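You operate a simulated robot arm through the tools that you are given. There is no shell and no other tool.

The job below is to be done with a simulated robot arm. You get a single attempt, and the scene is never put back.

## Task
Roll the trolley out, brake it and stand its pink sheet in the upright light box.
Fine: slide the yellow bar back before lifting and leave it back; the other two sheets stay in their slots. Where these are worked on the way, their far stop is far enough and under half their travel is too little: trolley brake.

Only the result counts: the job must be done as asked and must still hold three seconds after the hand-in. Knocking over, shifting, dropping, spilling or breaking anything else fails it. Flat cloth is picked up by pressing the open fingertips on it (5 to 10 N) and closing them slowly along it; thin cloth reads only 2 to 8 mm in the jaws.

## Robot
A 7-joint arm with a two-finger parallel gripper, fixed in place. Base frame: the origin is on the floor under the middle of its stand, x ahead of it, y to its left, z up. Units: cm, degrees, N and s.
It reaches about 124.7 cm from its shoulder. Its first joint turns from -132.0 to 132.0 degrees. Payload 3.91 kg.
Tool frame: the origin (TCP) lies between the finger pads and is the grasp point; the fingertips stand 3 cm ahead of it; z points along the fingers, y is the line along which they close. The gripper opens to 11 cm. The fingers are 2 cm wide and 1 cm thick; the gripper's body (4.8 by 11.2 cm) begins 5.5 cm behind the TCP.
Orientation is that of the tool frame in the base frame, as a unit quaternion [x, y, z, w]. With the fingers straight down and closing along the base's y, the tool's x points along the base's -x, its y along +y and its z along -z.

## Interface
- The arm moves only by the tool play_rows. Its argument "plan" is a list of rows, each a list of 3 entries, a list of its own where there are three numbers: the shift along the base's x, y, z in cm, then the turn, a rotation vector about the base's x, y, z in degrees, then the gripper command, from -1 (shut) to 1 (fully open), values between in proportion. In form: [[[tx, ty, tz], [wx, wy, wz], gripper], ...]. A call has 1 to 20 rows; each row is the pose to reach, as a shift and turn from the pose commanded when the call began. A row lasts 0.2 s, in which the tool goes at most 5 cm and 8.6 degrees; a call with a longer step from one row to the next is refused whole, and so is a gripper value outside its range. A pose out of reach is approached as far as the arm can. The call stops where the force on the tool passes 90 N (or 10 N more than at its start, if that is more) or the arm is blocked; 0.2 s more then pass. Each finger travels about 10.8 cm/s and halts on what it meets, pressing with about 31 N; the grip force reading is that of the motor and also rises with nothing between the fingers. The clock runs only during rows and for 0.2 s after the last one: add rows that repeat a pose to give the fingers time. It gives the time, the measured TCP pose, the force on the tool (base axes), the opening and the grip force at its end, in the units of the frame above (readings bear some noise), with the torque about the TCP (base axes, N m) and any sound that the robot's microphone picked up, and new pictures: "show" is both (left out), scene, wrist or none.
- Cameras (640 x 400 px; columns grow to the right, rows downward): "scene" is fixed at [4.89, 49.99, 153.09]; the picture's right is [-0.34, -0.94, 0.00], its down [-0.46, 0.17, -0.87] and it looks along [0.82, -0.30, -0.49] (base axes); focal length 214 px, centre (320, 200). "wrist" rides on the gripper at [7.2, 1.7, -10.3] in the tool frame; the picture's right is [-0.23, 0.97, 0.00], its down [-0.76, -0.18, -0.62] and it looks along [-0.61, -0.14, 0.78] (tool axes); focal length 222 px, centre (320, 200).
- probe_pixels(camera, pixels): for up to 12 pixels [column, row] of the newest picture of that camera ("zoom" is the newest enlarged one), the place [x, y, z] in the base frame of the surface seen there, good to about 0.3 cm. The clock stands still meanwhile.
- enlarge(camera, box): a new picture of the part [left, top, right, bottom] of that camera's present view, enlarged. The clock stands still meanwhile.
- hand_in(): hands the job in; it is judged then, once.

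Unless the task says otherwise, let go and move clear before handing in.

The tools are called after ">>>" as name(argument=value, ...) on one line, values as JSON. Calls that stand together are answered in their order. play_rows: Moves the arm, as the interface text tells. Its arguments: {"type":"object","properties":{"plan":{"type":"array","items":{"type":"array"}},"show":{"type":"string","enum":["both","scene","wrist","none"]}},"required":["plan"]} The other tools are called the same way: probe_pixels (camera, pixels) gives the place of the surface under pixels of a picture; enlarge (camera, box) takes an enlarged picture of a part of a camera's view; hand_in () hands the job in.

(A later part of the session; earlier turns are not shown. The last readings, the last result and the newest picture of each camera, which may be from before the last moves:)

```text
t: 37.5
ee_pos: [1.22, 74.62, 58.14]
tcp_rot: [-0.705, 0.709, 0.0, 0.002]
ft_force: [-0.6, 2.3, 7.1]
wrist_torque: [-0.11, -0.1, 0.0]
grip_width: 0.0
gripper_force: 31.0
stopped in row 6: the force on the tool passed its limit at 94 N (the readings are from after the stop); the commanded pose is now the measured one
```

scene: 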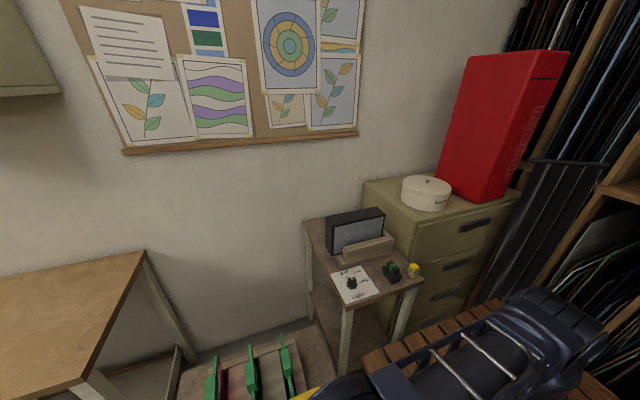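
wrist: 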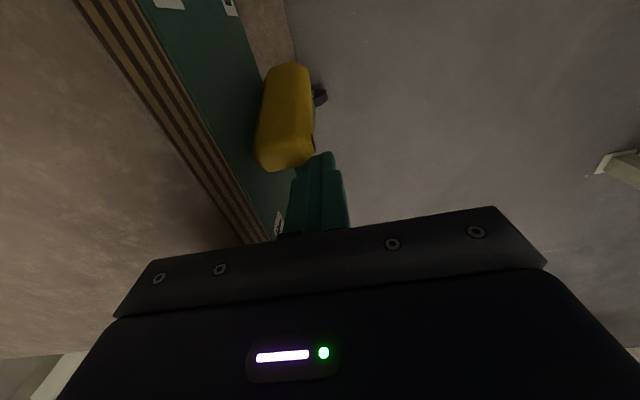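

Pushing stopped at 94 N with the TCP at y=74.6. I'll check where the lever is now.

>>> enlarge(camera="wrist", box=[190, 30, 390, 210])

>>> probe_pixels(camera="wrist", pixels=[[285, 75], [280, 100], [277, 125], [280, 155], [300, 165], [309, 80], [312, 140], [262, 150], [268, 80], [295, 160], [165, 3], [278, 222]])

```text
2.22 times, centred on (290, 120) of wrist
```

zoom: 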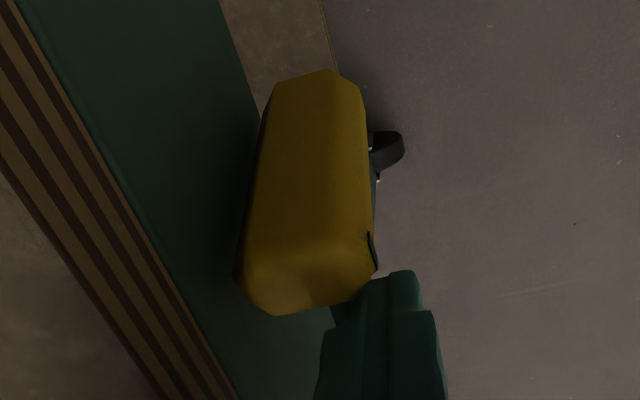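

```text
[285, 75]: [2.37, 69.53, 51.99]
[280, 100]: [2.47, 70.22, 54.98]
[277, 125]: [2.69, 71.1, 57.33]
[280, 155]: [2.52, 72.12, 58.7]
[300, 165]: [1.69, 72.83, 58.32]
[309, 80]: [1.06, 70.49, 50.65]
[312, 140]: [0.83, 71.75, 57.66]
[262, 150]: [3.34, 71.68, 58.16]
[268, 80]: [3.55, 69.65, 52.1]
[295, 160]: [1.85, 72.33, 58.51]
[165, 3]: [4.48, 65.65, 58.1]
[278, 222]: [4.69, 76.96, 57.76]
```

The lever has come back to about 17° on the Off side of vertical. I'll continue pushing more slowly, in case the resistance depends on speed.

>>> play_rows(plan=[[[0, -0.3, -0.3], [0, 0, 0], -1], [[0, -0.6, -0.6], [0, 0, 0], -1], [[0, -0.9, -0.6], [0, 0, 0], -1], [[0, -1.2, -0.6], [0, 0, 0], -1], [[0, -1.5, -0.6], [0, 0, 0], -1], [[0, -1.8, -0.6], [0, 0, 0], -1], [[0, -2.1, -0.6], [0, 0, 0], -1], [[0, -2.4, -0.6], [0, 0, 0], -1]], show="wrist")

```text
t: 38.4
ee_pos: [1.34, 74.14, 58.41]
tcp_rot: [-0.704, 0.71, 0.005, 0.007]
ft_force: [-0.2, 3.3, 8.2]
wrist_torque: [-0.1, -0.1, 0.04]
grip_width: 0.02
gripper_force: 31.0
stopped in row 4: the force on the tool passed its limit at 91 N (the readings are from after the stop); the commanded pose is now the measured one
```

wrist: 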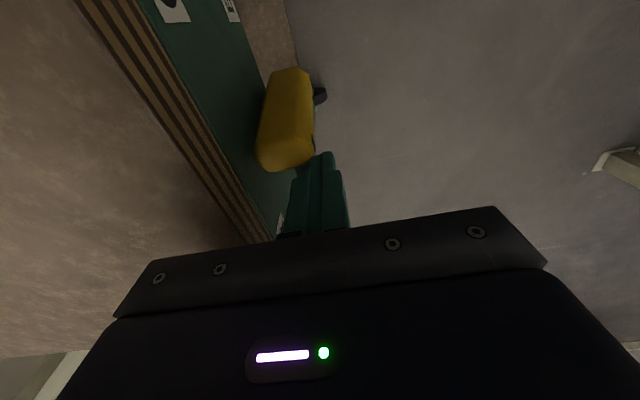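

Despite my commanding a lower z, the tool rose to 58.4, so there's an upward component. I'll back off slightly, lower again, and press in a small step to read the force direction.

>>> play_rows(plan=[[[0, 1.5, 0], [0, 0, 0], -1], [[0, 1.5, -0.9], [0, 0, 0], -1], [[0, 0.7, -0.9], [0, 0, 0], -1], [[0, 0.2, -0.9], [0, 0, 0], -1], [[0, -0.2, -0.9], [0, 0, 0], -1]], show="wrist")

```text
t: 39.6
ee_pos: [1.38, 73.89, 57.48]
tcp_rot: [-0.704, 0.71, 0.003, 0.006]
ft_force: [-0.4, 0.2, 0.4]
wrist_torque: [0.0, 0.01, 0.01]
grip_width: 0.03
gripper_force: 30.9
```

wrist: 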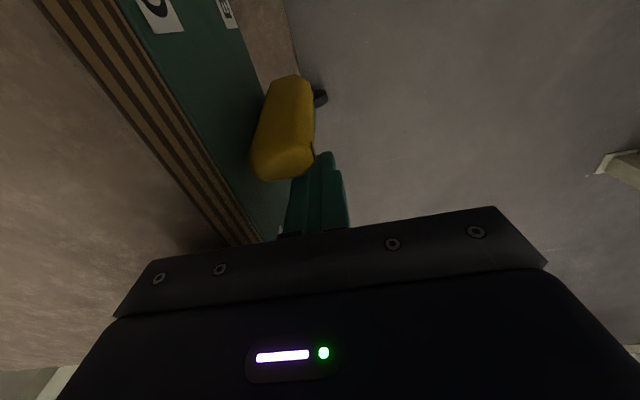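

There's no force at (73.9, 57.5) now, so the earlier jam was from the tip riding up. I'll continue with small steps.

>>> play_rows(plan=[[[0, -0.3, 0], [0, 0, 0], -1], [[0, -0.6, 0], [0, 0, 0], -1], [[0, -0.9, 0], [0, 0, 0], -1], [[0, -1.2, 0], [0, 0, 0], -1]], show="wrist")

```text
t: 40.6
ee_pos: [1.23, 72.76, 57.41]
tcp_rot: [-0.704, 0.71, 0.003, 0.006]
ft_force: [0.4, 0.1, 0.5]
wrist_torque: [-0.02, -0.01, 0.0]
grip_width: 0.0
gripper_force: 30.3
```

wrist: 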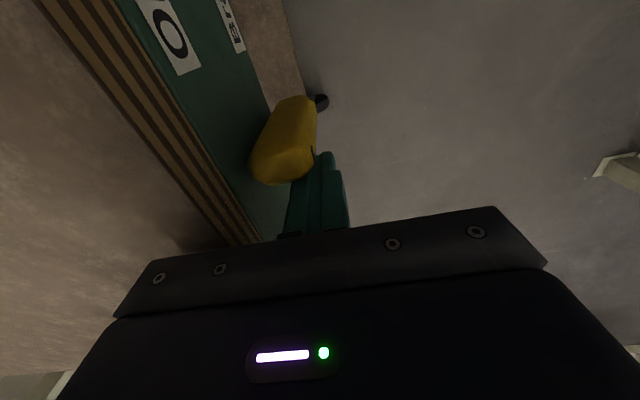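

The lever is moving toward On with no resistance. Continuing.

>>> play_rows(plan=[[[0, -0.4, 0], [0, 0, 0], -1], [[0, -0.8, 0], [0, 0, 0], -1], [[0, -1.2, 0], [0, 0, 0], -1], [[0, -1.6, 0], [0, 0, 0], -1], [[0, -2, 0], [0, 0, 0], -1], [[0, -2.4, 0], [0, 0, 0], -1]], show="wrist")

```text
t: 42.0
ee_pos: [1.43, 71.23, 57.91]
tcp_rot: [-0.703, 0.711, 0.011, 0.011]
ft_force: [3.2, 87.1, 6.2]
wrist_torque: [2.59, 0.08, 0.09]
grip_width: 0.0
gripper_force: 31.5
```

wrist: 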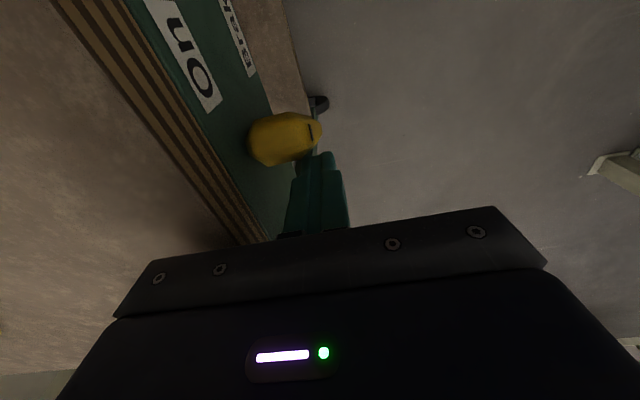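

Now there's 87 N along +y, so it's at a stop or strongly resisted. I'll probe the lever angle.

>>> enlarge(camera="wrist", box=[190, 50, 370, 210])

>>> probe_pixels(camera="wrist", pixels=[[285, 118], [270, 135], [260, 145], [283, 155], [315, 120], [318, 138], [300, 130], [252, 130], [300, 155], [275, 120], [195, 60], [235, 35]])

```text
2.50 times, centred on (280, 130) of wrist
```

zoom: 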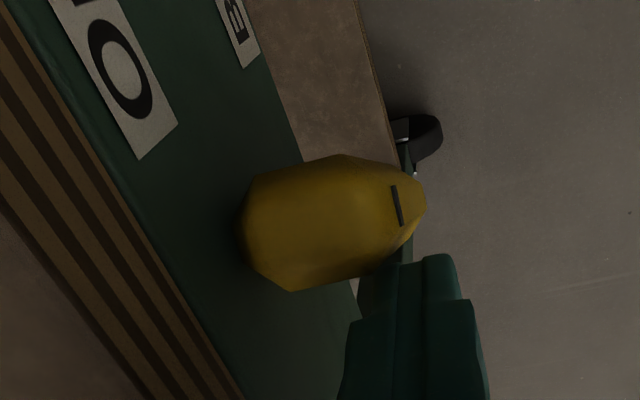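

```text
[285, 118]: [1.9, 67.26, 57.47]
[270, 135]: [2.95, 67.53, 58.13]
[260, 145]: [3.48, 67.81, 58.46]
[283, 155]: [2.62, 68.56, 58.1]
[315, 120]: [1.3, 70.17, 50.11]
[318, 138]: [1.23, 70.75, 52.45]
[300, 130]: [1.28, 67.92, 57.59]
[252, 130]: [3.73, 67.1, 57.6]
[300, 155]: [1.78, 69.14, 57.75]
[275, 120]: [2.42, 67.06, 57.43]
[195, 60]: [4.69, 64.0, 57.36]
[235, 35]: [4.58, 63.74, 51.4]
```

The lever tip is now at y≈67.1–69.2, which matches its original On position, and it holds at 87 N, so it's at the On stop. I'll back off, rise and look at the yellow bar.

>>> play_rows(plan=[[[0, 1, 0], [0, 0, 0], -1], [[0, 2.5, 0], [0, 0, 0], -1], [[0, 3, 4], [0, 0, 0], -1], [[-1, 3, 8.5], [0, 0, 0], -1], [[-3, 0, 12], [0, 0, 0], -1], [[-5, -3, 15], [0, 0, 0], -1], [[-7, -6, 18], [0, 0, 0], -1], [[-7, -9, 22], [0, 0, 0], -1], [[-7, -11, 26], [0, 0, 0], -1], [[-7, -12, 30], [0, 0, 0], -1]], show="both")

```text
refused: row 5 steps farther than a row can; nothing moved
```

>>> play_rows(plan=[[[0, 1, 0], [0, 0, 0], -1], [[0, 2.5, 0], [0, 0, 0], -1], [[0, 3, 4], [0, 0, 0], -1], [[-1, 3, 8.5], [0, 0, 0], -1], [[-2.5, 1, 12], [0, 0, 0], -1], [[-4, -2, 15], [0, 0, 0], -1], [[-5.5, -5, 18], [0, 0, 0], -1], [[-6.5, -8, 21], [0, 0, 0], -1], [[-7, -10, 25], [0, 0, 0], -1], [[-7, -12, 29], [0, 0, 0], -1]], show="both")

```text
t: 44.2
ee_pos: [-5.67, 58.39, 86.51]
tcp_rot: [-0.704, 0.71, 0.003, 0.006]
ft_force: [0.3, 0.1, -0.4]
wrist_torque: [0.0, 0.02, 0.01]
grip_width: 0.02
gripper_force: 31.0
```

scene: 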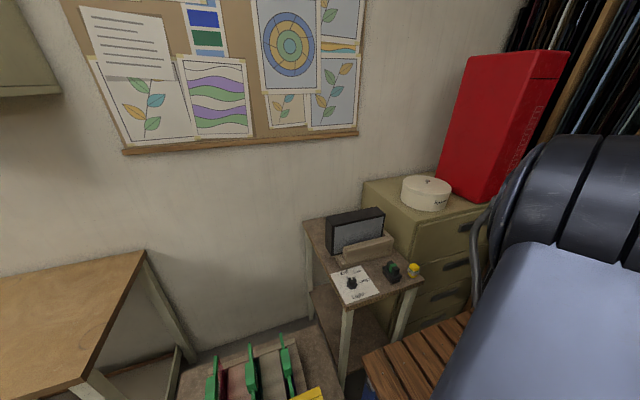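
wrist: 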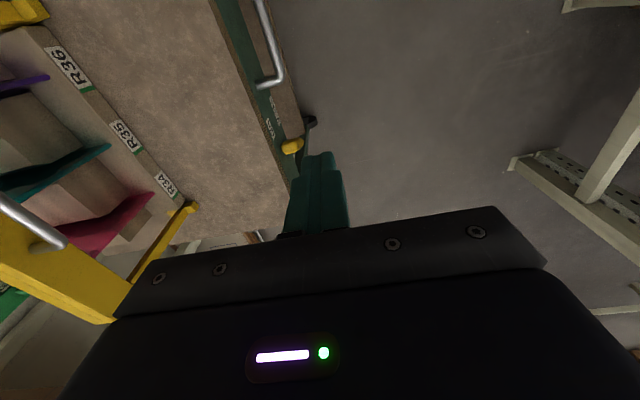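

The lever is seen at On (290,146). I'll turn the wrist back to face forward and rise for a view down on the bar and sheets.

>>> play_rows(plan=[[[1, -0.3, 2.9], [0, 0, -8.2], -1], [[2, -0.6, 5.8], [0, 0, -16.4], -1], [[3, -0.9, 8.7], [0, 0, -24.6], -1], [[4, -1.2, 11.6], [0, 0, -32.8], -1], [[5, -1.5, 14.5], [0, 0, -41], -1], [[6, -1.8, 17.4], [0, 0, -49.2], -1], [[7, -2.1, 20.3], [0, 0, -57.4], -1], [[8, -2.4, 23.2], [0, 0, -65.6], -1], [[9, -2.7, 26.1], [0, 0, -73.8], -1], [[10, -3, 29], [0, 0, -82], -1], [[10.7, -3.4, 31.5], [0, 0, -90], -1]], show="both")

```text
t: 46.6
ee_pos: [4.81, 54.88, 118.09]
tcp_rot: [0.005, 1.0, -0.002, 0.007]
ft_force: [0.2, 0.5, -0.4]
wrist_torque: [0.0, -0.01, -0.01]
grip_width: 0.0
gripper_force: 31.8
```

scene: 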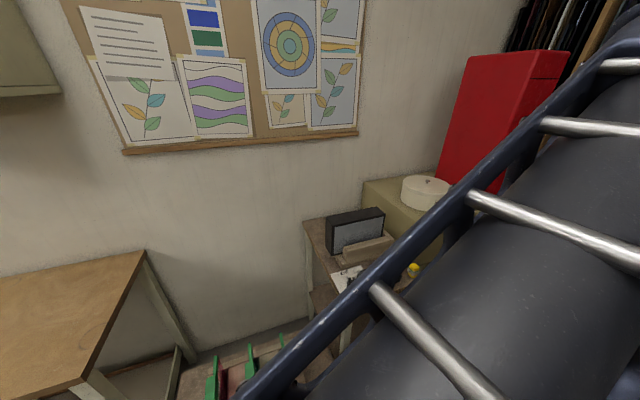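
wrist: 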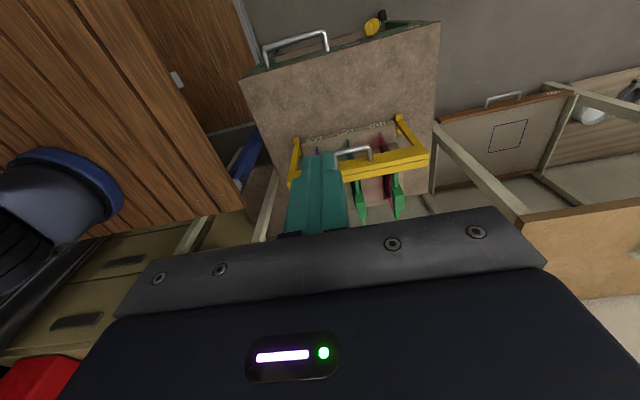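

The bar and sheets show at (300–430, 115–220), partly hidden by the fingers. I'll enlarge and probe them.

>>> enlarge(camera="wrist", box=[270, 100, 450, 230])

>>> probe_pixels(camera="wrist", pixels=[[298, 145], [400, 122], [357, 150], [405, 155], [360, 170], [425, 155], [397, 195], [360, 200], [385, 145], [350, 135], [405, 215], [440, 30]])

```text
3.08 times, centred on (360, 165) of wrist
```

zoom: 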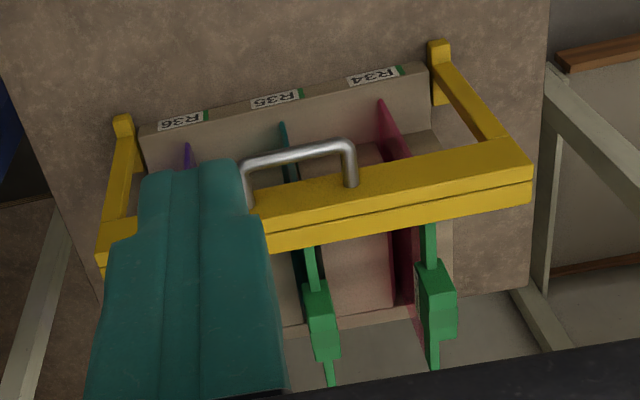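

```text
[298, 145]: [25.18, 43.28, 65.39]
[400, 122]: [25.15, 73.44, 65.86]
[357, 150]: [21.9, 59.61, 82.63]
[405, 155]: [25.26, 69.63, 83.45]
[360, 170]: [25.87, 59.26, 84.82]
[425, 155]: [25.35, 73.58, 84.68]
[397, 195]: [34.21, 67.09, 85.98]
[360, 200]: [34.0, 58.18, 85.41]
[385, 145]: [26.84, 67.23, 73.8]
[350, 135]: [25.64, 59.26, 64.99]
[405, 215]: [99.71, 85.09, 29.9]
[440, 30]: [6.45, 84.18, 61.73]
```

The bar spans x≈25.3–28 at z≈84.7, over the front end of the strips, with its U-handle at x≈21.5, z≈82.5 facing the robot. I'll look from the side to see how it slides.

>>> play_rows(plan=[[[0.84, -1.72, -1.64], [1.78, -1.78, 8.04], -1], [[1.67, -3.44, -3.27], [3.56, -3.56, 16.07], -1], [[2.51, -5.15, -4.91], [5.35, -5.35, 24.1], -1], [[3.35, -6.87, -6.55], [7.13, -7.13, 32.1], -1], [[4.18, -8.59, -8.18], [8.91, -8.91, 40.2], -1], [[5.02, -10.3, -9.82], [10.7, -10.7, 48.2], -1], [[5.85, -12.0, -11.45], [12.47, -12.47, 56.25], -1], [[6.69, -13.7, -13.1], [14.25, -14.25, 64.3], -1], [[7.53, -15.5, -14.7], [16.04, -16.04, 72.3], -1], [[8.36, -17.2, -16.4], [17.8, -17.8, 80.4], -1], [[9.2, -18.9, -18], [19.6, -19.6, 88.4], -1]], show="both")

```text
t: 49.0
ee_pos: [14.1, 36.94, 100.06]
tcp_rot: [-0.687, 0.692, 0.157, 0.158]
ft_force: [-0.4, -0.4, 0.2]
wrist_torque: [0.02, -0.01, 0.01]
grip_width: 0.02
gripper_force: 31.5
out of reach, approached as far as the arm can: row 11
```

scene: 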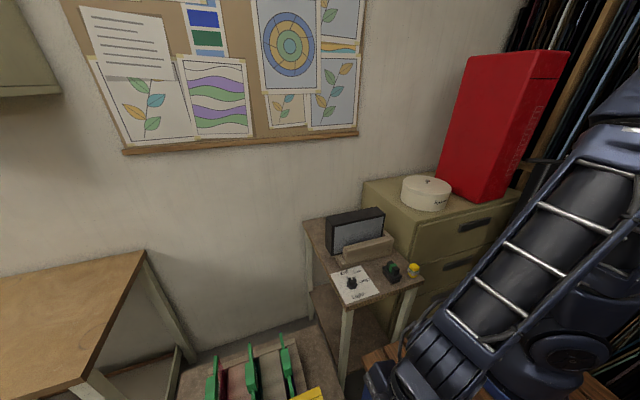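
wrist: 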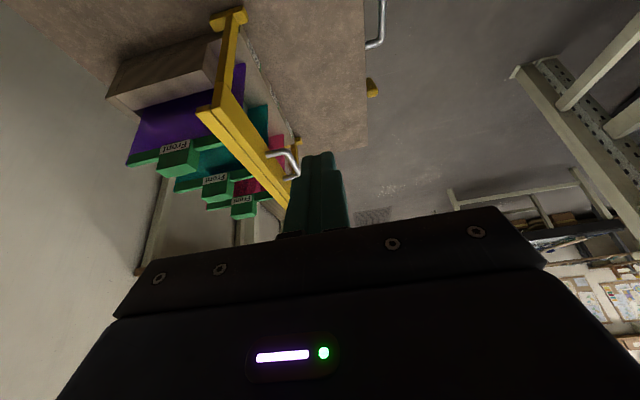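

The side view shows the bar frame at (200–300, 10–205). I'll enlarge it.

>>> enlarge(camera="wrist", box=[100, 0, 320, 230])

>>> probe_pixels(camera="wrist", pixels=[[225, 18], [238, 12], [205, 110], [235, 100], [260, 150], [290, 175], [285, 155], [175, 150], [135, 160], [215, 60], [165, 75], [205, 50]])

```text
1.74 times, centred on (210, 115) of wrist
```

zoom: 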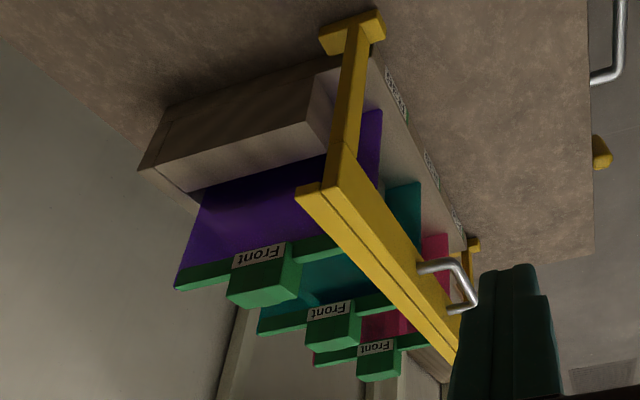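

```text
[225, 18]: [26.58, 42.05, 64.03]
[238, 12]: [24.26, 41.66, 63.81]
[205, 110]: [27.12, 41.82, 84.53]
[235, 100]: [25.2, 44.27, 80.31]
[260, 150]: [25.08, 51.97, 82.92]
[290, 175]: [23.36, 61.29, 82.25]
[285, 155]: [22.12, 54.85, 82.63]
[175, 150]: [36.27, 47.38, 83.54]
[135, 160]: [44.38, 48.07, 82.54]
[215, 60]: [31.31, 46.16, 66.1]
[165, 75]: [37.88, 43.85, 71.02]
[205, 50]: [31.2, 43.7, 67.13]
```

The bar is L-shaped with a lip over the strips' front ends. The grips at x 34–38 block it from moving +x, so "back" means pulling its handle toward the robot (-x). I'll go above the handle.

>>> play_rows(plan=[[[1.1, 3, 0], [-3.7, 0, 0], -0.8], [[2.2, 6, 0], [-7.4, 0, 0], -0.6], [[3.3, 9, 0], [-11, 0, 0], -0.345], [[4.4, 12, -1], [-14.7, 0, 0], -0.345], [[5.5, 15, -1], [-18.4, 0, 0], -0.345], [[6.6, 18, -2], [-22, 0, 0], -0.345], [[7.7, 21, -3], [-25.7, 0, 0], -0.345], [[7.7, 21, -3], [-25.7, 0, 0], -0.345]], show="wrist")

```text
t: 50.8
ee_pos: [22.07, 57.67, 97.25]
tcp_rot: [-0.703, 0.711, 0.0, 0.002]
ft_force: [0.0, -0.2, -0.1]
wrist_torque: [0.03, -0.02, 0.0]
grip_width: 3.61
gripper_force: 0.0
```

wrist: 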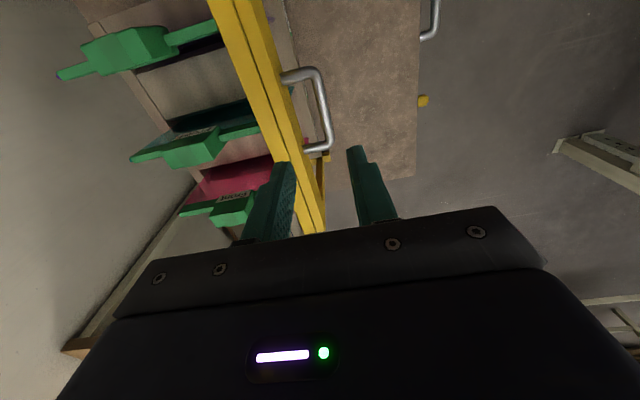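

>>> probe_pixels(camera="wrist", pixels=[[320, 80], [325, 110], [328, 140], [295, 75], [315, 148], [262, 60], [240, 30], [275, 100], [290, 125], [130, 50], [190, 148], [235, 208]])

>>> enlarge(camera="wrist", box=[40, 0, 340, 240])

```text
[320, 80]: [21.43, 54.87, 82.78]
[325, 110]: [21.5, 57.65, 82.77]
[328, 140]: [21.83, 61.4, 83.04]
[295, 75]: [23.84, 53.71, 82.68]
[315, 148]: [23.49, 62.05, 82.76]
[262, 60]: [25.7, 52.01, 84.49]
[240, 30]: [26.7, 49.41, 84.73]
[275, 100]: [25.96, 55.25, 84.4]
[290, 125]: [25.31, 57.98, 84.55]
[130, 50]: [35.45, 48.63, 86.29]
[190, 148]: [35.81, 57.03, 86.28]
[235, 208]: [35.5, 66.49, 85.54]
```

```text
1.67 times, centred on (190, 120) of wrist
```

zoom: 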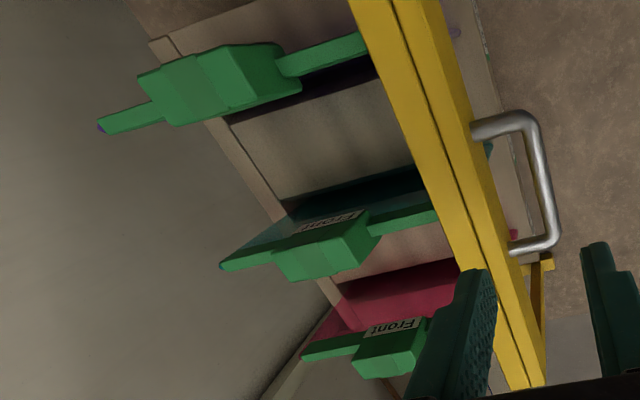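

The handle bar is at x=21.5, y 54–62, z top 82.8. I'll descend over it at its middle and close.

>>> play_rows(plan=[[[-0.5, 0.3, -3], [0, 0, 0], -0.345], [[-0.5, 0.3, -7], [0, 0, 0], -0.345], [[-0.5, 0.3, -10], [0, 0, 0], -0.345], [[-0.5, 0.3, -12.5], [0, 0, 0], -0.345], [[-0.5, 0.3, -14.3], [0, 0, 0], -0.345], [[-0.5, 0.3, -14.3], [0, 0, 0], -0.345]], show="wrist")

```text
t: 52.2
ee_pos: [21.52, 58.11, 82.83]
tcp_rot: [-0.704, 0.71, 0.0, 0.001]
ft_force: [-0.3, -0.6, -0.6]
wrist_torque: [0.02, 0.02, -0.02]
grip_width: 3.6
gripper_force: 0.0
```

wrist: 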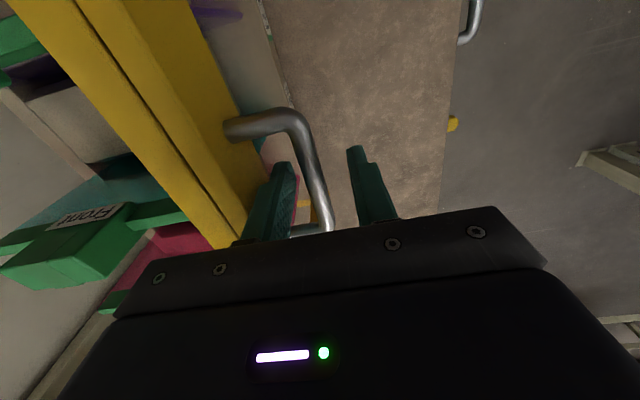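

The handle is between the fingers. I'll close and pull gently along -x.

>>> play_rows(plan=[[[0, 0, 0], [0, 0, 0], -0.6], [[0, 0, 0], [0, 0, 0], -0.9], [[0, 0, 0], [0, 0, 0], -1], [[-0.3, 0, 0], [0, 0, 0], -1], [[-0.7, 0, 0], [0, 0, 0], -1], [[-1.2, 0, 0], [0, 0, 0], -1], [[-1.8, 0, 0], [0, 0, 0], -1]], show="both")

```text
t: 53.8
ee_pos: [19.46, 57.98, 83.0]
tcp_rot: [-0.704, 0.711, 0.0, 0.003]
ft_force: [-0.6, -6.8, -8.2]
wrist_torque: [0.85, 0.08, 0.61]
grip_width: 1.16
gripper_force: 44.8
```

scene: 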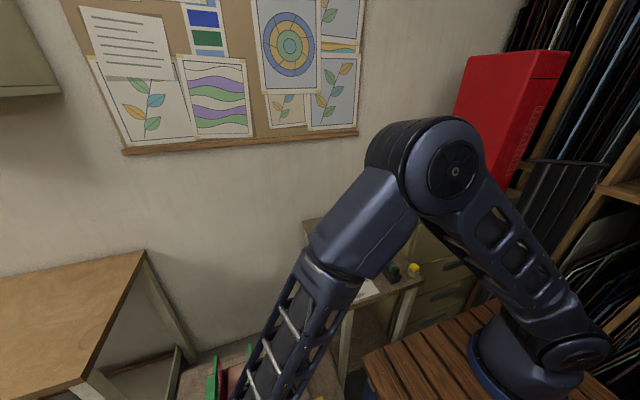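
wrist: 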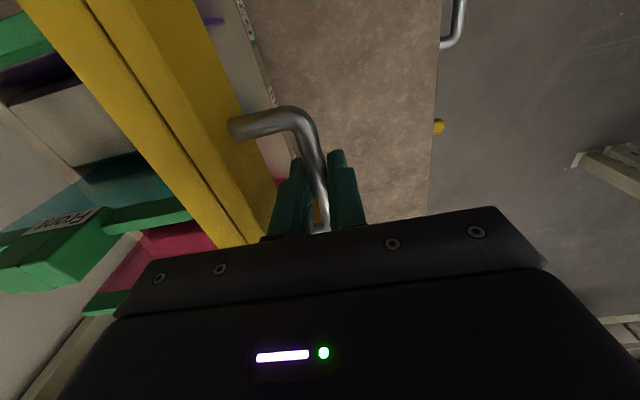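

The bar slides freely (2 cm so far). I'll continue to its far stop.

>>> play_rows(plan=[[[-0.7, 0, 0], [0, 0, 0], -1], [[-1.4, 0, 0], [0, 0, 0], -1], [[-2.1, 0, 0], [0, 0, 0], -1], [[-2.8, 0, 0], [0, 0, 0], -1], [[-3.5, 0, 0], [0, 0, 0], -1], [[-4.2, 0, 0], [0, 0, 0], -1], [[-4.9, 0, 0], [0, 0, 0], -1], [[-5.6, 0, 0], [0, 0, 0], -1]], show="wrist")

```text
t: 55.6
ee_pos: [15.66, 58.1, 82.86]
tcp_rot: [-0.7, 0.714, -0.004, 0.005]
ft_force: [15.1, -5.8, 2.5]
wrist_torque: [0.13, 0.0, 0.93]
grip_width: 1.21
gripper_force: 45.0
stopped in row 8: the force on the tool passed its limit at 96 N (the readings are from after the stop); the commanded pose is now the measured one
```

wrist: 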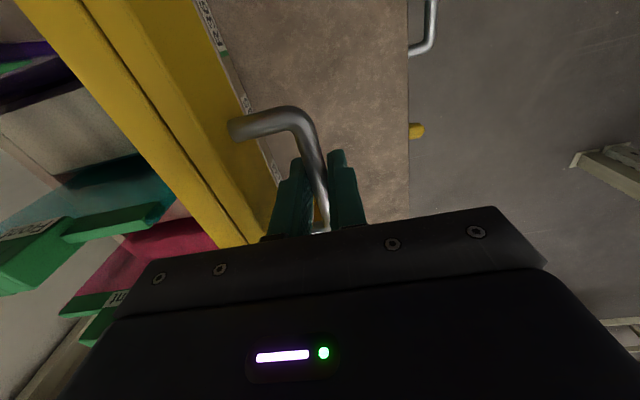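

The bar stopped after about 6 cm of travel with 96 N, which looks like its far stop. I'll check that the trolley and strips didn't move.

>>> probe_pixels(camera="wrist", pixels=[[430, 30], [416, 131], [405, 60], [180, 100], [245, 180], [50, 235], [110, 225], [30, 255], [160, 205], [240, 110], [215, 25]])

>>> enlarge(camera="wrist", box=[0, 0, 300, 240])

```text
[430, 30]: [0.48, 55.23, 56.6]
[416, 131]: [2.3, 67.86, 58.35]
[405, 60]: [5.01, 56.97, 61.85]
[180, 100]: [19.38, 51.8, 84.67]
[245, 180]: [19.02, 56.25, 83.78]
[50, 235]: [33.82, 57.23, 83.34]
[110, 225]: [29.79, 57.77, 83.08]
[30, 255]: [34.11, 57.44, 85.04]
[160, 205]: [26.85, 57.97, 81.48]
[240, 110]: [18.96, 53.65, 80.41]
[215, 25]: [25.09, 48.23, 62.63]
```

```text
1.67 times, centred on (150, 120) of wrist
```

zoom: 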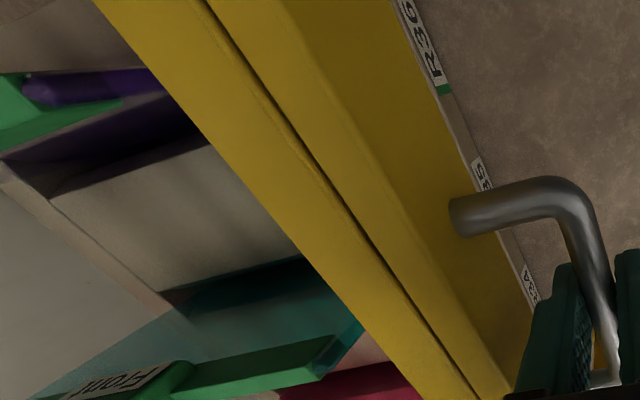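

The trolley and brake haven't moved, and the bar face is now at x≈19, clear of the strips (front end x≈26). I'll release the handle, rise and look at the pink sheet's grip.

>>> play_rows(plan=[[[0, 0, 0], [0, 0, 0], -0.5], [[0, 0, 0], [0, 0, 0], -0.345], [[0, 0, 0], [0, 0, 0], -0.345], [[0, 0, 3], [0, 0, 0], -0.345], [[0, 0, 7], [0, 0, 0], -0.345], [[0, 0, 11], [0, 0, 0], -0.345], [[0, 0, 15], [0, 0, 0], -0.345], [[2, 0, 19], [0, 0, 0], -0.345], [[5, 0, 22], [0, 0, 0], -0.345], [[8, 0, 25], [0, 0, 0], -0.345]], show="both")

```text
t: 57.8
ee_pos: [23.57, 58.24, 107.83]
tcp_rot: [-0.7, 0.714, -0.004, 0.004]
ft_force: [-0.3, -0.1, -0.1]
wrist_torque: [-0.02, -0.01, 0.0]
grip_width: 3.6
gripper_force: 0.0
```

scene: 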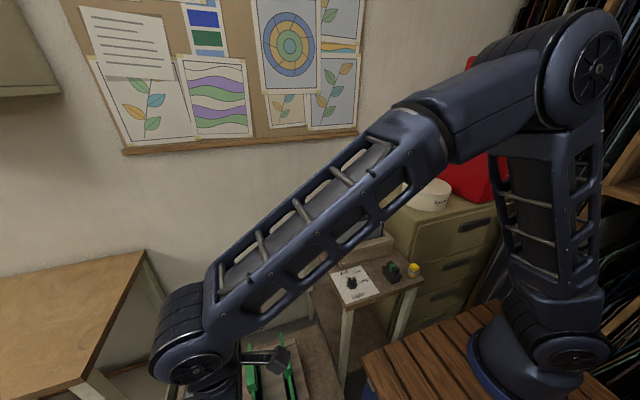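
wrist: 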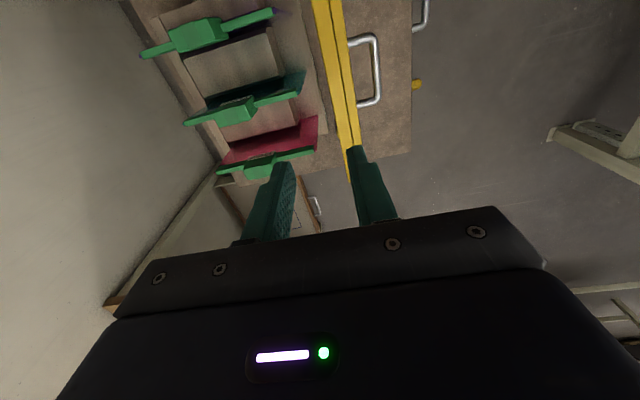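

>>> enlarge(camera="wrist", box=[140, 0, 340, 190])

>>> probe_pixels(camera="wrist", pixels=[[262, 160], [272, 165], [250, 160], [310, 153], [220, 172], [235, 168], [290, 158], [262, 170], [225, 172], [315, 118], [237, 112], [200, 35]])

```text
2.11 times, centred on (240, 95) of wrist
```

zoom: 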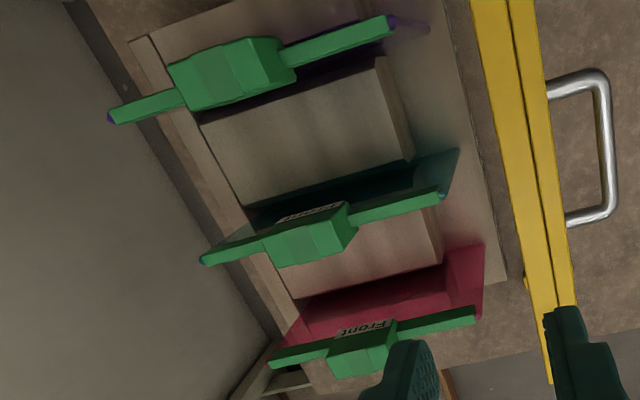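

```text
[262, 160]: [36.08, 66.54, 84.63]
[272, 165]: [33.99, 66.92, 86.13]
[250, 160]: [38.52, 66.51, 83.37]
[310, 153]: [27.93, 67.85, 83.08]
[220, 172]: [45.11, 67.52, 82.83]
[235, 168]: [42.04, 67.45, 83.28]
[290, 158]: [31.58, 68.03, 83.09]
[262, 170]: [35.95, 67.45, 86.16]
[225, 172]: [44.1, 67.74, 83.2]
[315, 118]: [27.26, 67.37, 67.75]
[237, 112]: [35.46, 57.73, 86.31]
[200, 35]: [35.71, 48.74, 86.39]
```

Pink's strip runs along x≈26.7–45.3 at y≈67.6, z≈83.2, and its grip block spans x≈33–39, z up to 86.2, with "Front" on the -y side. Before grasping it, I'll inspect the light box closely.

>>> play_rows(plan=[[[0.95, -4, 2.3], [0, 0, -7.5], 0], [[1.9, -8, 4.5], [0, 0, -15], 0.5], [[2.85, -12, 6.8], [0, 0, -22.5], 1], [[3.8, -16.1, 9.1], [0, 0, -30], 1], [[4.75, -20.1, 11.3], [0, 0, -37.5], 1], [[5.7, -24.1, 13.6], [0, 0, -45], 1], [[6.65, -28.1, 15.9], [0, 0, -52.5], 1], [[7.6, -32.1, 18.1], [0, 0, -60], 1], [[8.55, -36.1, 20.4], [0, 0, -67.5], 1], [[9.5, -40.2, 22.7], [0, 0, -75], 1], [[10.45, -44.2, 25], [0, 0, -82.5], 1], [[11.4, -48.2, 27.2], [0, 0, -90], 1]], show="both")

```text
t: 60.4
ee_pos: [34.85, 9.74, 135.16]
tcp_rot: [0.011, 1.0, -0.006, 0.0]
ft_force: [0.1, 0.7, 0.2]
wrist_torque: [-0.01, 0.0, 0.01]
grip_width: 10.99
gripper_force: 0.0
```

scene: 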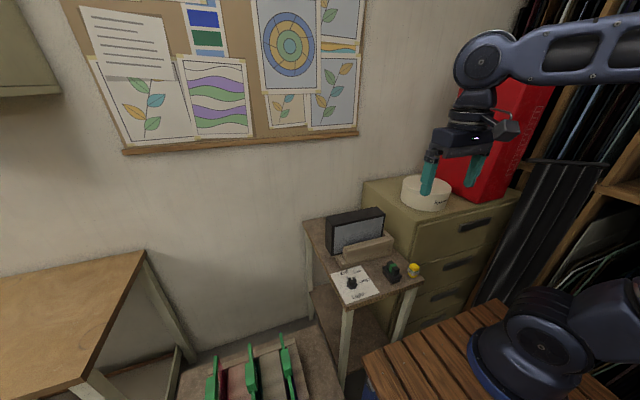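
wrist: 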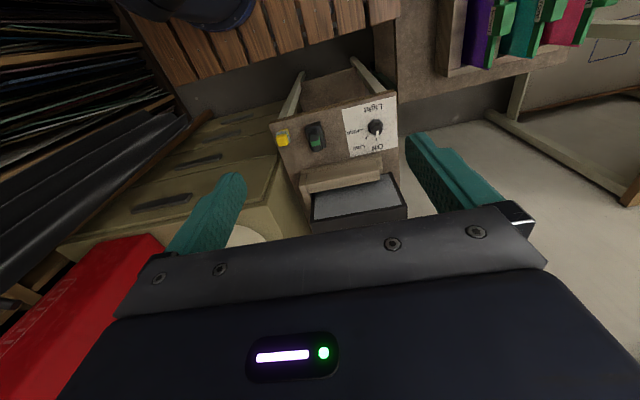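

>>> enlarge(camera="wrist", box=[270, 90, 420, 240])

>>> probe_pixels(camera="wrist", pixels=[[315, 195], [395, 180], [312, 215], [404, 205], [305, 185], [378, 163], [340, 175], [355, 200], [300, 180], [385, 172], [345, 183], [355, 225]])

>>> enlarge(camera="scene", box=[310, 195, 410, 275])

```text
2.67 times, centred on (345, 165) of wrist
```

zoom: 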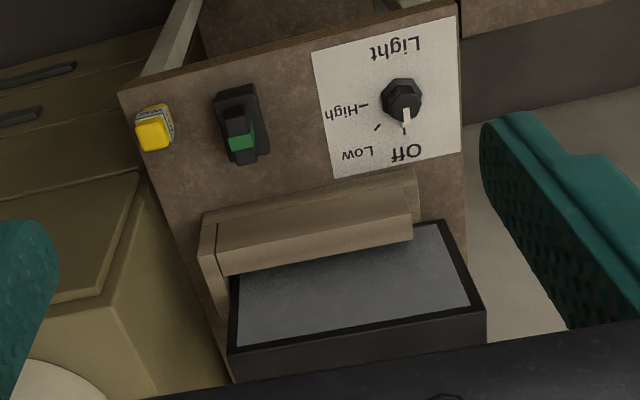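

```text
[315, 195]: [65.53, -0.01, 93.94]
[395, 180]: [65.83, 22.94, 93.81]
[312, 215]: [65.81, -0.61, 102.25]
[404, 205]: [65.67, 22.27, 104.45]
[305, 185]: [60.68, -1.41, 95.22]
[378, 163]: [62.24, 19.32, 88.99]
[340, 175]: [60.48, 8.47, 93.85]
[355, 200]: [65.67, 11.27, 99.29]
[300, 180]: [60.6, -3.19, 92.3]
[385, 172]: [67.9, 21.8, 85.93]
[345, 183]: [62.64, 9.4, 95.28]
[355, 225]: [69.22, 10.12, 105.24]
```

```text
5.00 times, centred on (360, 235) of scene
```

zoom: 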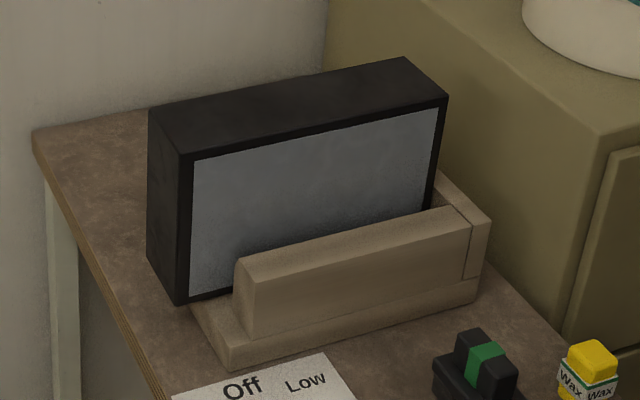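

The light box face is at x≈65.6, parallel to y, spanning y≈-1.5 to 23, with a wooden rail in front (x≈60.5–62.6, top z≈95.2) and an end stop at y≈-2. I'll get closer above the slot for accurate geometry.

>>> play_rows(plan=[[[3.5, 0, -2.5], [0, 0, 0], 1], [[7, 0, -5], [0, 0, 0], 1], [[10.5, 0, -7.5], [0, 0, 0], 1], [[14, 0, -10], [0, 0, 0], 1], [[17.5, 0, -12.5], [0, 0, 0], 1], [[20, 0, -15], [0, 0, 0], 1], [[20, 0, -15], [0, 0, 0], 1]], show="wrist")

```text
t: 62.0
ee_pos: [54.78, 9.78, 120.1]
tcp_rot: [0.011, 1.0, -0.005, 0.001]
ft_force: [0.4, -0.5, 0.4]
wrist_torque: [-0.02, -0.02, 0.02]
grip_width: 10.99
gripper_force: 0.1
```

wrist: 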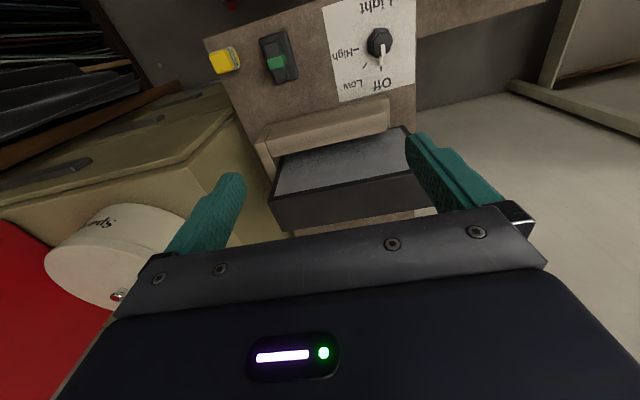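

The rail hides the slot from here. I'll turn the tool -90° about z, which is the placement orientation, with the camera on the +y side looking along the slot. This also tests the wrist range.

>>> play_rows(plan=[[[0.75, 0.93, -0.18], [0, 0, -8.2], 1], [[1.5, 1.86, -0.36], [0, 0, -16.4], 1], [[2.25, 2.8, -0.54], [0, 0, -24.6], 1], [[3, 3.7, -0.7], [0, 0, -32.8], 1], [[3.75, 4.6, -0.9], [0, 0, -41], 1], [[4.5, 5.6, -1.1], [0, 0, -49.2], 1], [[5.25, 6.5, -1.3], [0, 0, -57.4], 1], [[6, 7.4, -1.5], [0, 0, -65.6], 1], [[6.75, 8.3, -1.7], [0, 0, -73.8], 1], [[7.5, 9.3, -1.8], [0, 0, -82], 1], [[8.2, 10.2, -2], [0, 0, -90], 1], [[8.2, 10.2, -2], [0, 0, -90], 1]], show="both")

```text
t: 64.6
ee_pos: [63.08, 19.99, 118.03]
tcp_rot: [0.715, 0.699, -0.004, -0.004]
ft_force: [0.1, -0.4, 0.1]
wrist_torque: [-0.01, -0.01, 0.02]
grip_width: 11.0
gripper_force: 0.0
```

scene: 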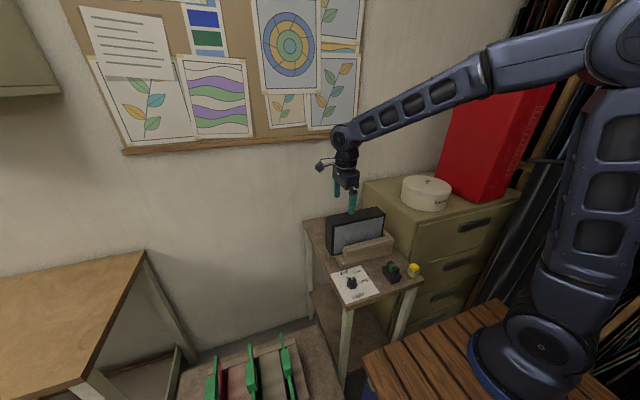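
wrist: 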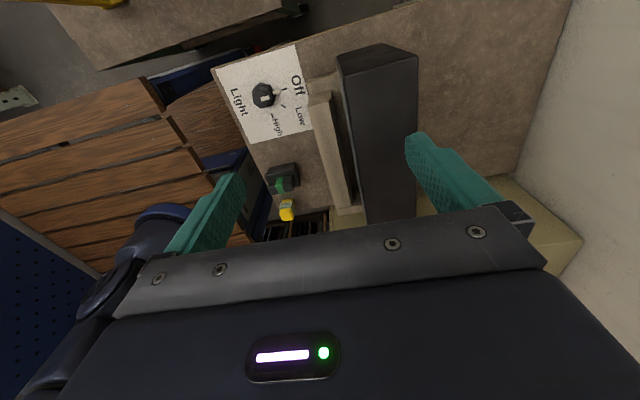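

Placement orientation is reachable and the slot shows between the rail (325,150) and the box (375,140). I'll zoom and probe it.

>>> enlarge(camera="wrist", box=[280, 30, 430, 230])

>>> probe_pixels(camera="wrist", pixels=[[320, 95], [331, 94], [338, 200], [346, 200], [335, 110], [340, 140], [350, 205], [345, 160], [341, 70], [365, 215], [415, 60], [318, 80]])

```text
2.00 times, centred on (355, 130) of wrist
```

zoom: 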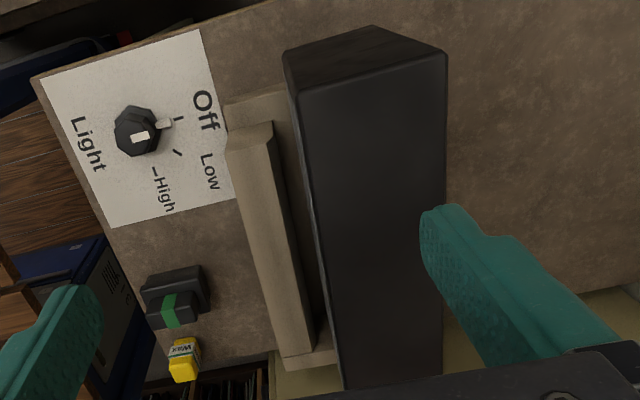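

```text
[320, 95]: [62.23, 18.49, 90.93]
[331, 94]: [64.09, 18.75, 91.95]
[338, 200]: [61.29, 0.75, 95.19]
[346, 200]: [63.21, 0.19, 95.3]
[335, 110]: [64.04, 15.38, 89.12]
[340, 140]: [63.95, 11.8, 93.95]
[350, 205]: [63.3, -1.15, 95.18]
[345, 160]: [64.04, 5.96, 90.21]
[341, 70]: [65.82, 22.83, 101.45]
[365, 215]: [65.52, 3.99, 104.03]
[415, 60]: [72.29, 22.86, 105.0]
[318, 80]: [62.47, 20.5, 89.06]
```

>>> enlarge(camera="wrist", box=[305, 55, 375, 135])

>>> enlarge(camera="wrist", box=[310, 130, 380, 220])

```text
5.00 times, centred on (340, 95) of wrist
```

zoom: 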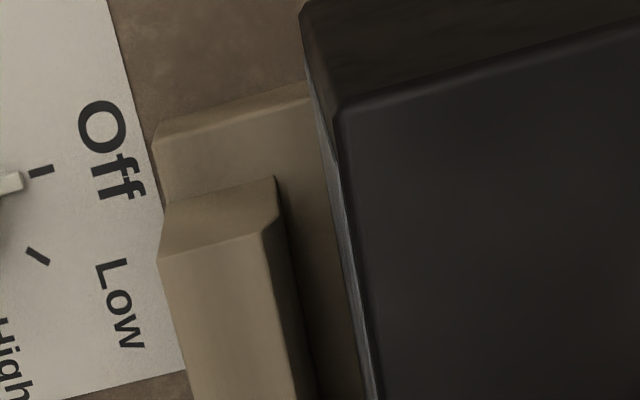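

```text
4.44 times, centred on (345, 175) of wrist
```

zoom: 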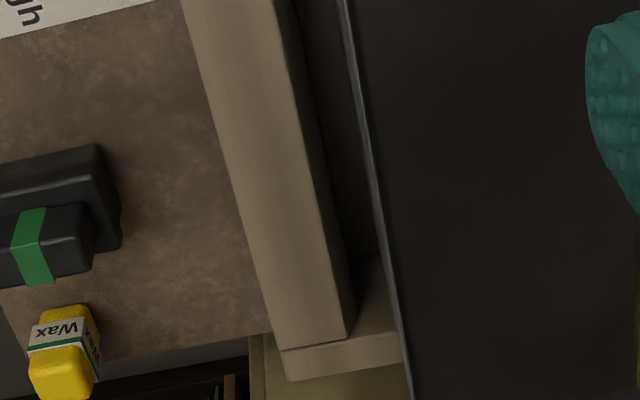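

The slot lies between the rail's back (x≈64.05) and the box face (x≈65.7), with floor z≈88.9, end stop at y≈-1.2 and rail end at y≈18.6. Now I'll go back above the pink sheet in the grasp orientation.

>>> play_rows(plan=[[[-2.25, 3.95, -1], [0, 0, 7.5], 0.6], [[-4.5, 7.9, -2], [0, 0, 15], 0.3], [[-6.8, 11.9, -3], [0, 0, 22.5], 0.09], [[-9, 15.8, -4], [0, 0, 30], 0.09], [[-11.3, 19.8, -5], [0, 0, 37.5], 0.09], [[-13.5, 23.8, -6], [0, 0, 45], 0.09], [[-15.8, 27.7, -7.5], [0, 0, 52.5], 0.09], [[-18, 31.7, -9], [0, 0, 60], 0.09], [[-20.3, 35.7, -10], [0, 0, 67.5], 0.09], [[-22.5, 39.6, -11], [0, 0, 75], 0.09], [[-24.8, 43.6, -12], [0, 0, 82.5], 0.09], [[-27.1, 47.6, -13], [0, 0, 90], 0.09], [[-27.1, 47.6, -13], [0, 0, 90], 0.09]], show="both")

```text
t: 67.4
ee_pos: [36.02, 67.85, 105.22]
tcp_rot: [0.01, 1.0, -0.006, 0.0]
ft_force: [-0.6, 0.3, -0.7]
wrist_torque: [0.04, 0.0, -0.02]
grip_width: 6.0
gripper_force: 0.0
```

scene: 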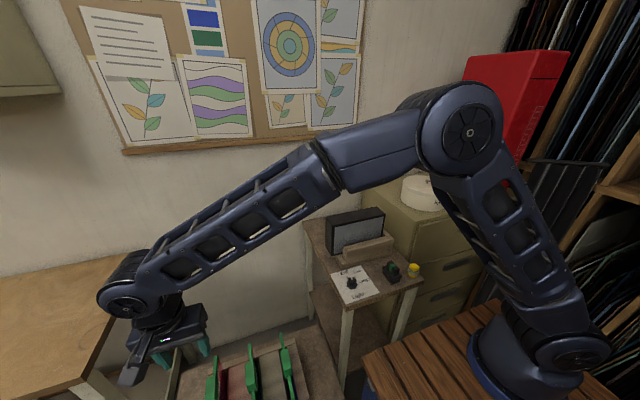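
wrist: 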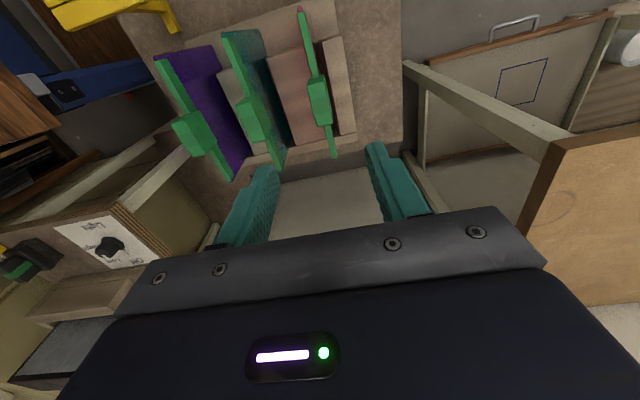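

>>> enlarge(camera="wrist", box=[260, 0, 370, 170])

>>> probe_pixels(camera="wrist", pixels=[[301, 14], [310, 60], [318, 85], [320, 110], [327, 135], [333, 155], [312, 105], [327, 105], [320, 122], [313, 85], [307, 40]])

```text
2.35 times, centred on (315, 85) of wrist
```

zoom: 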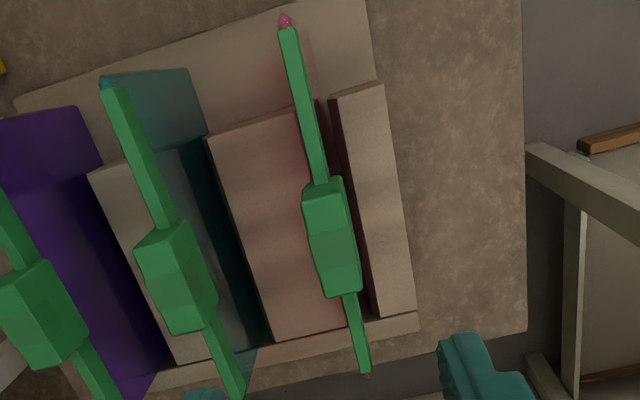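

```text
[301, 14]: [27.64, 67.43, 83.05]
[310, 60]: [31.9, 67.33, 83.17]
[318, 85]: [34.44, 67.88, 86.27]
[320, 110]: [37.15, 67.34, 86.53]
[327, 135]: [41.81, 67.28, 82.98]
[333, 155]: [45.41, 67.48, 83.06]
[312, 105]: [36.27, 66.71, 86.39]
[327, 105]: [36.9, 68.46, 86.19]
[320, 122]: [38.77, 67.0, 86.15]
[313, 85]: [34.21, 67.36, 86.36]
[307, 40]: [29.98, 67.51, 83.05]
```

The grip block is centred at about (36.4, 67.4), z 83–86.3. I'll correct the small yaw/tilt error and descend around it.

>>> play_rows(plan=[[[0.4, -0.4, -4], [0.7, 0, 1.15], 0.09], [[0.4, -0.4, -8.5], [0.7, 0, 1.15], 0.09], [[0.4, -0.4, -12.5], [0.7, 0, 1.15], 0.09], [[0.4, -0.4, -15], [0.7, 0, 1.15], 0.09], [[0.4, -0.4, -15], [0.7, 0, 1.15], 0.09]], show="wrist")

```text
t: 68.6
ee_pos: [36.37, 67.41, 89.98]
tcp_rot: [0.0, 1.0, 0.0, 0.0]
ft_force: [0.6, -0.5, 0.6]
wrist_torque: [-0.01, 0.0, 0.01]
grip_width: 6.02
gripper_force: 0.0
```

wrist: 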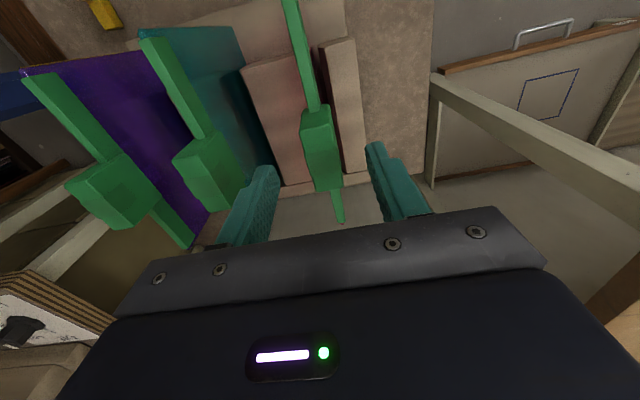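

The grip at (321,150) is centred between the fingers. I'll descend to z≈84.9 and close gently.

>>> play_rows(plan=[[[0, 0, -2.5], [0, 0, 0], 0.09], [[0, 0, -5], [0, 0, 0], 0.09], [[0, 0, -5], [0, 0, 0], -0.2], [[0, 0, -5], [0, 0, 0], -0.5], [[0, 0, -5], [0, 0, 0], -0.8], [[0, 0, -5], [0, 0, 0], -1], [[0, 0, -5], [0, 0, 0], -1]], show="wrist")

```text
t: 70.2
ee_pos: [36.38, 67.18, 84.91]
tcp_rot: [0.0, 1.0, -0.001, 0.0]
ft_force: [-0.2, 1.5, -0.4]
wrist_torque: [0.37, -0.16, 0.11]
grip_width: 2.18
gripper_force: 31.0
```

wrist: 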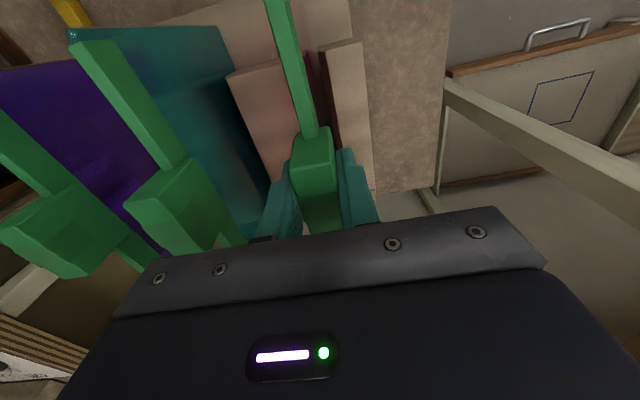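

The grip is held (2.18 cm). I'll lift straight up slowly and watch the force.

>>> play_rows(plan=[[[0, 0.1, 1], [0, 0, 0], -1], [[0, 0.2, 2], [0, 0, 0], -1], [[0, 0.2, 3.5], [0, 0, 0], -1], [[0, 0.2, 5], [0, 0, 0], -1], [[0, 0.2, 7], [0, 0, 0], -1], [[0, 0.2, 9], [0, 0, 0], -1]], show="both")

```text
t: 71.6
ee_pos: [36.35, 67.53, 94.09]
tcp_rot: [0.0, 1.0, -0.001, -0.001]
ft_force: [-0.4, 0.0, -5.6]
wrist_torque: [0.0, 0.03, -0.03]
grip_width: 2.16
gripper_force: 31.0
```

scene: 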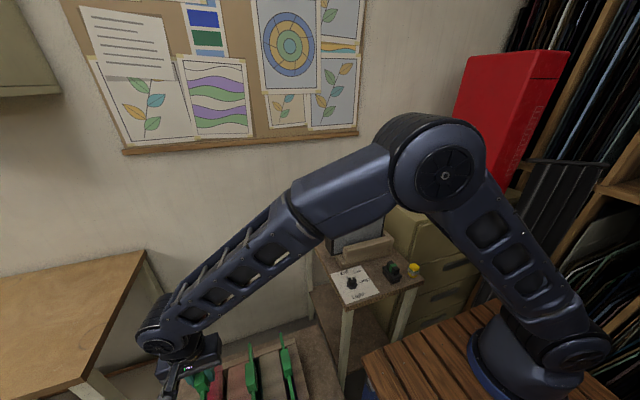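
wrist: 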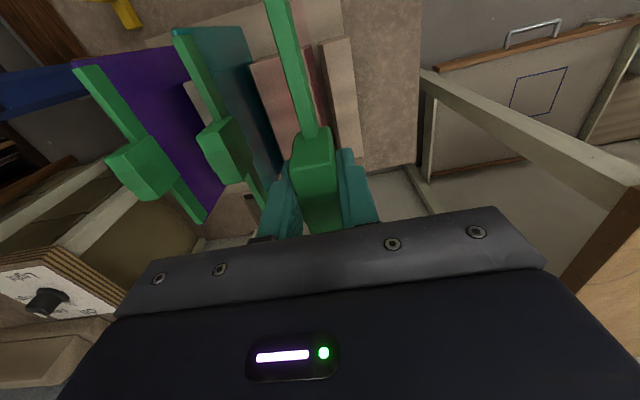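

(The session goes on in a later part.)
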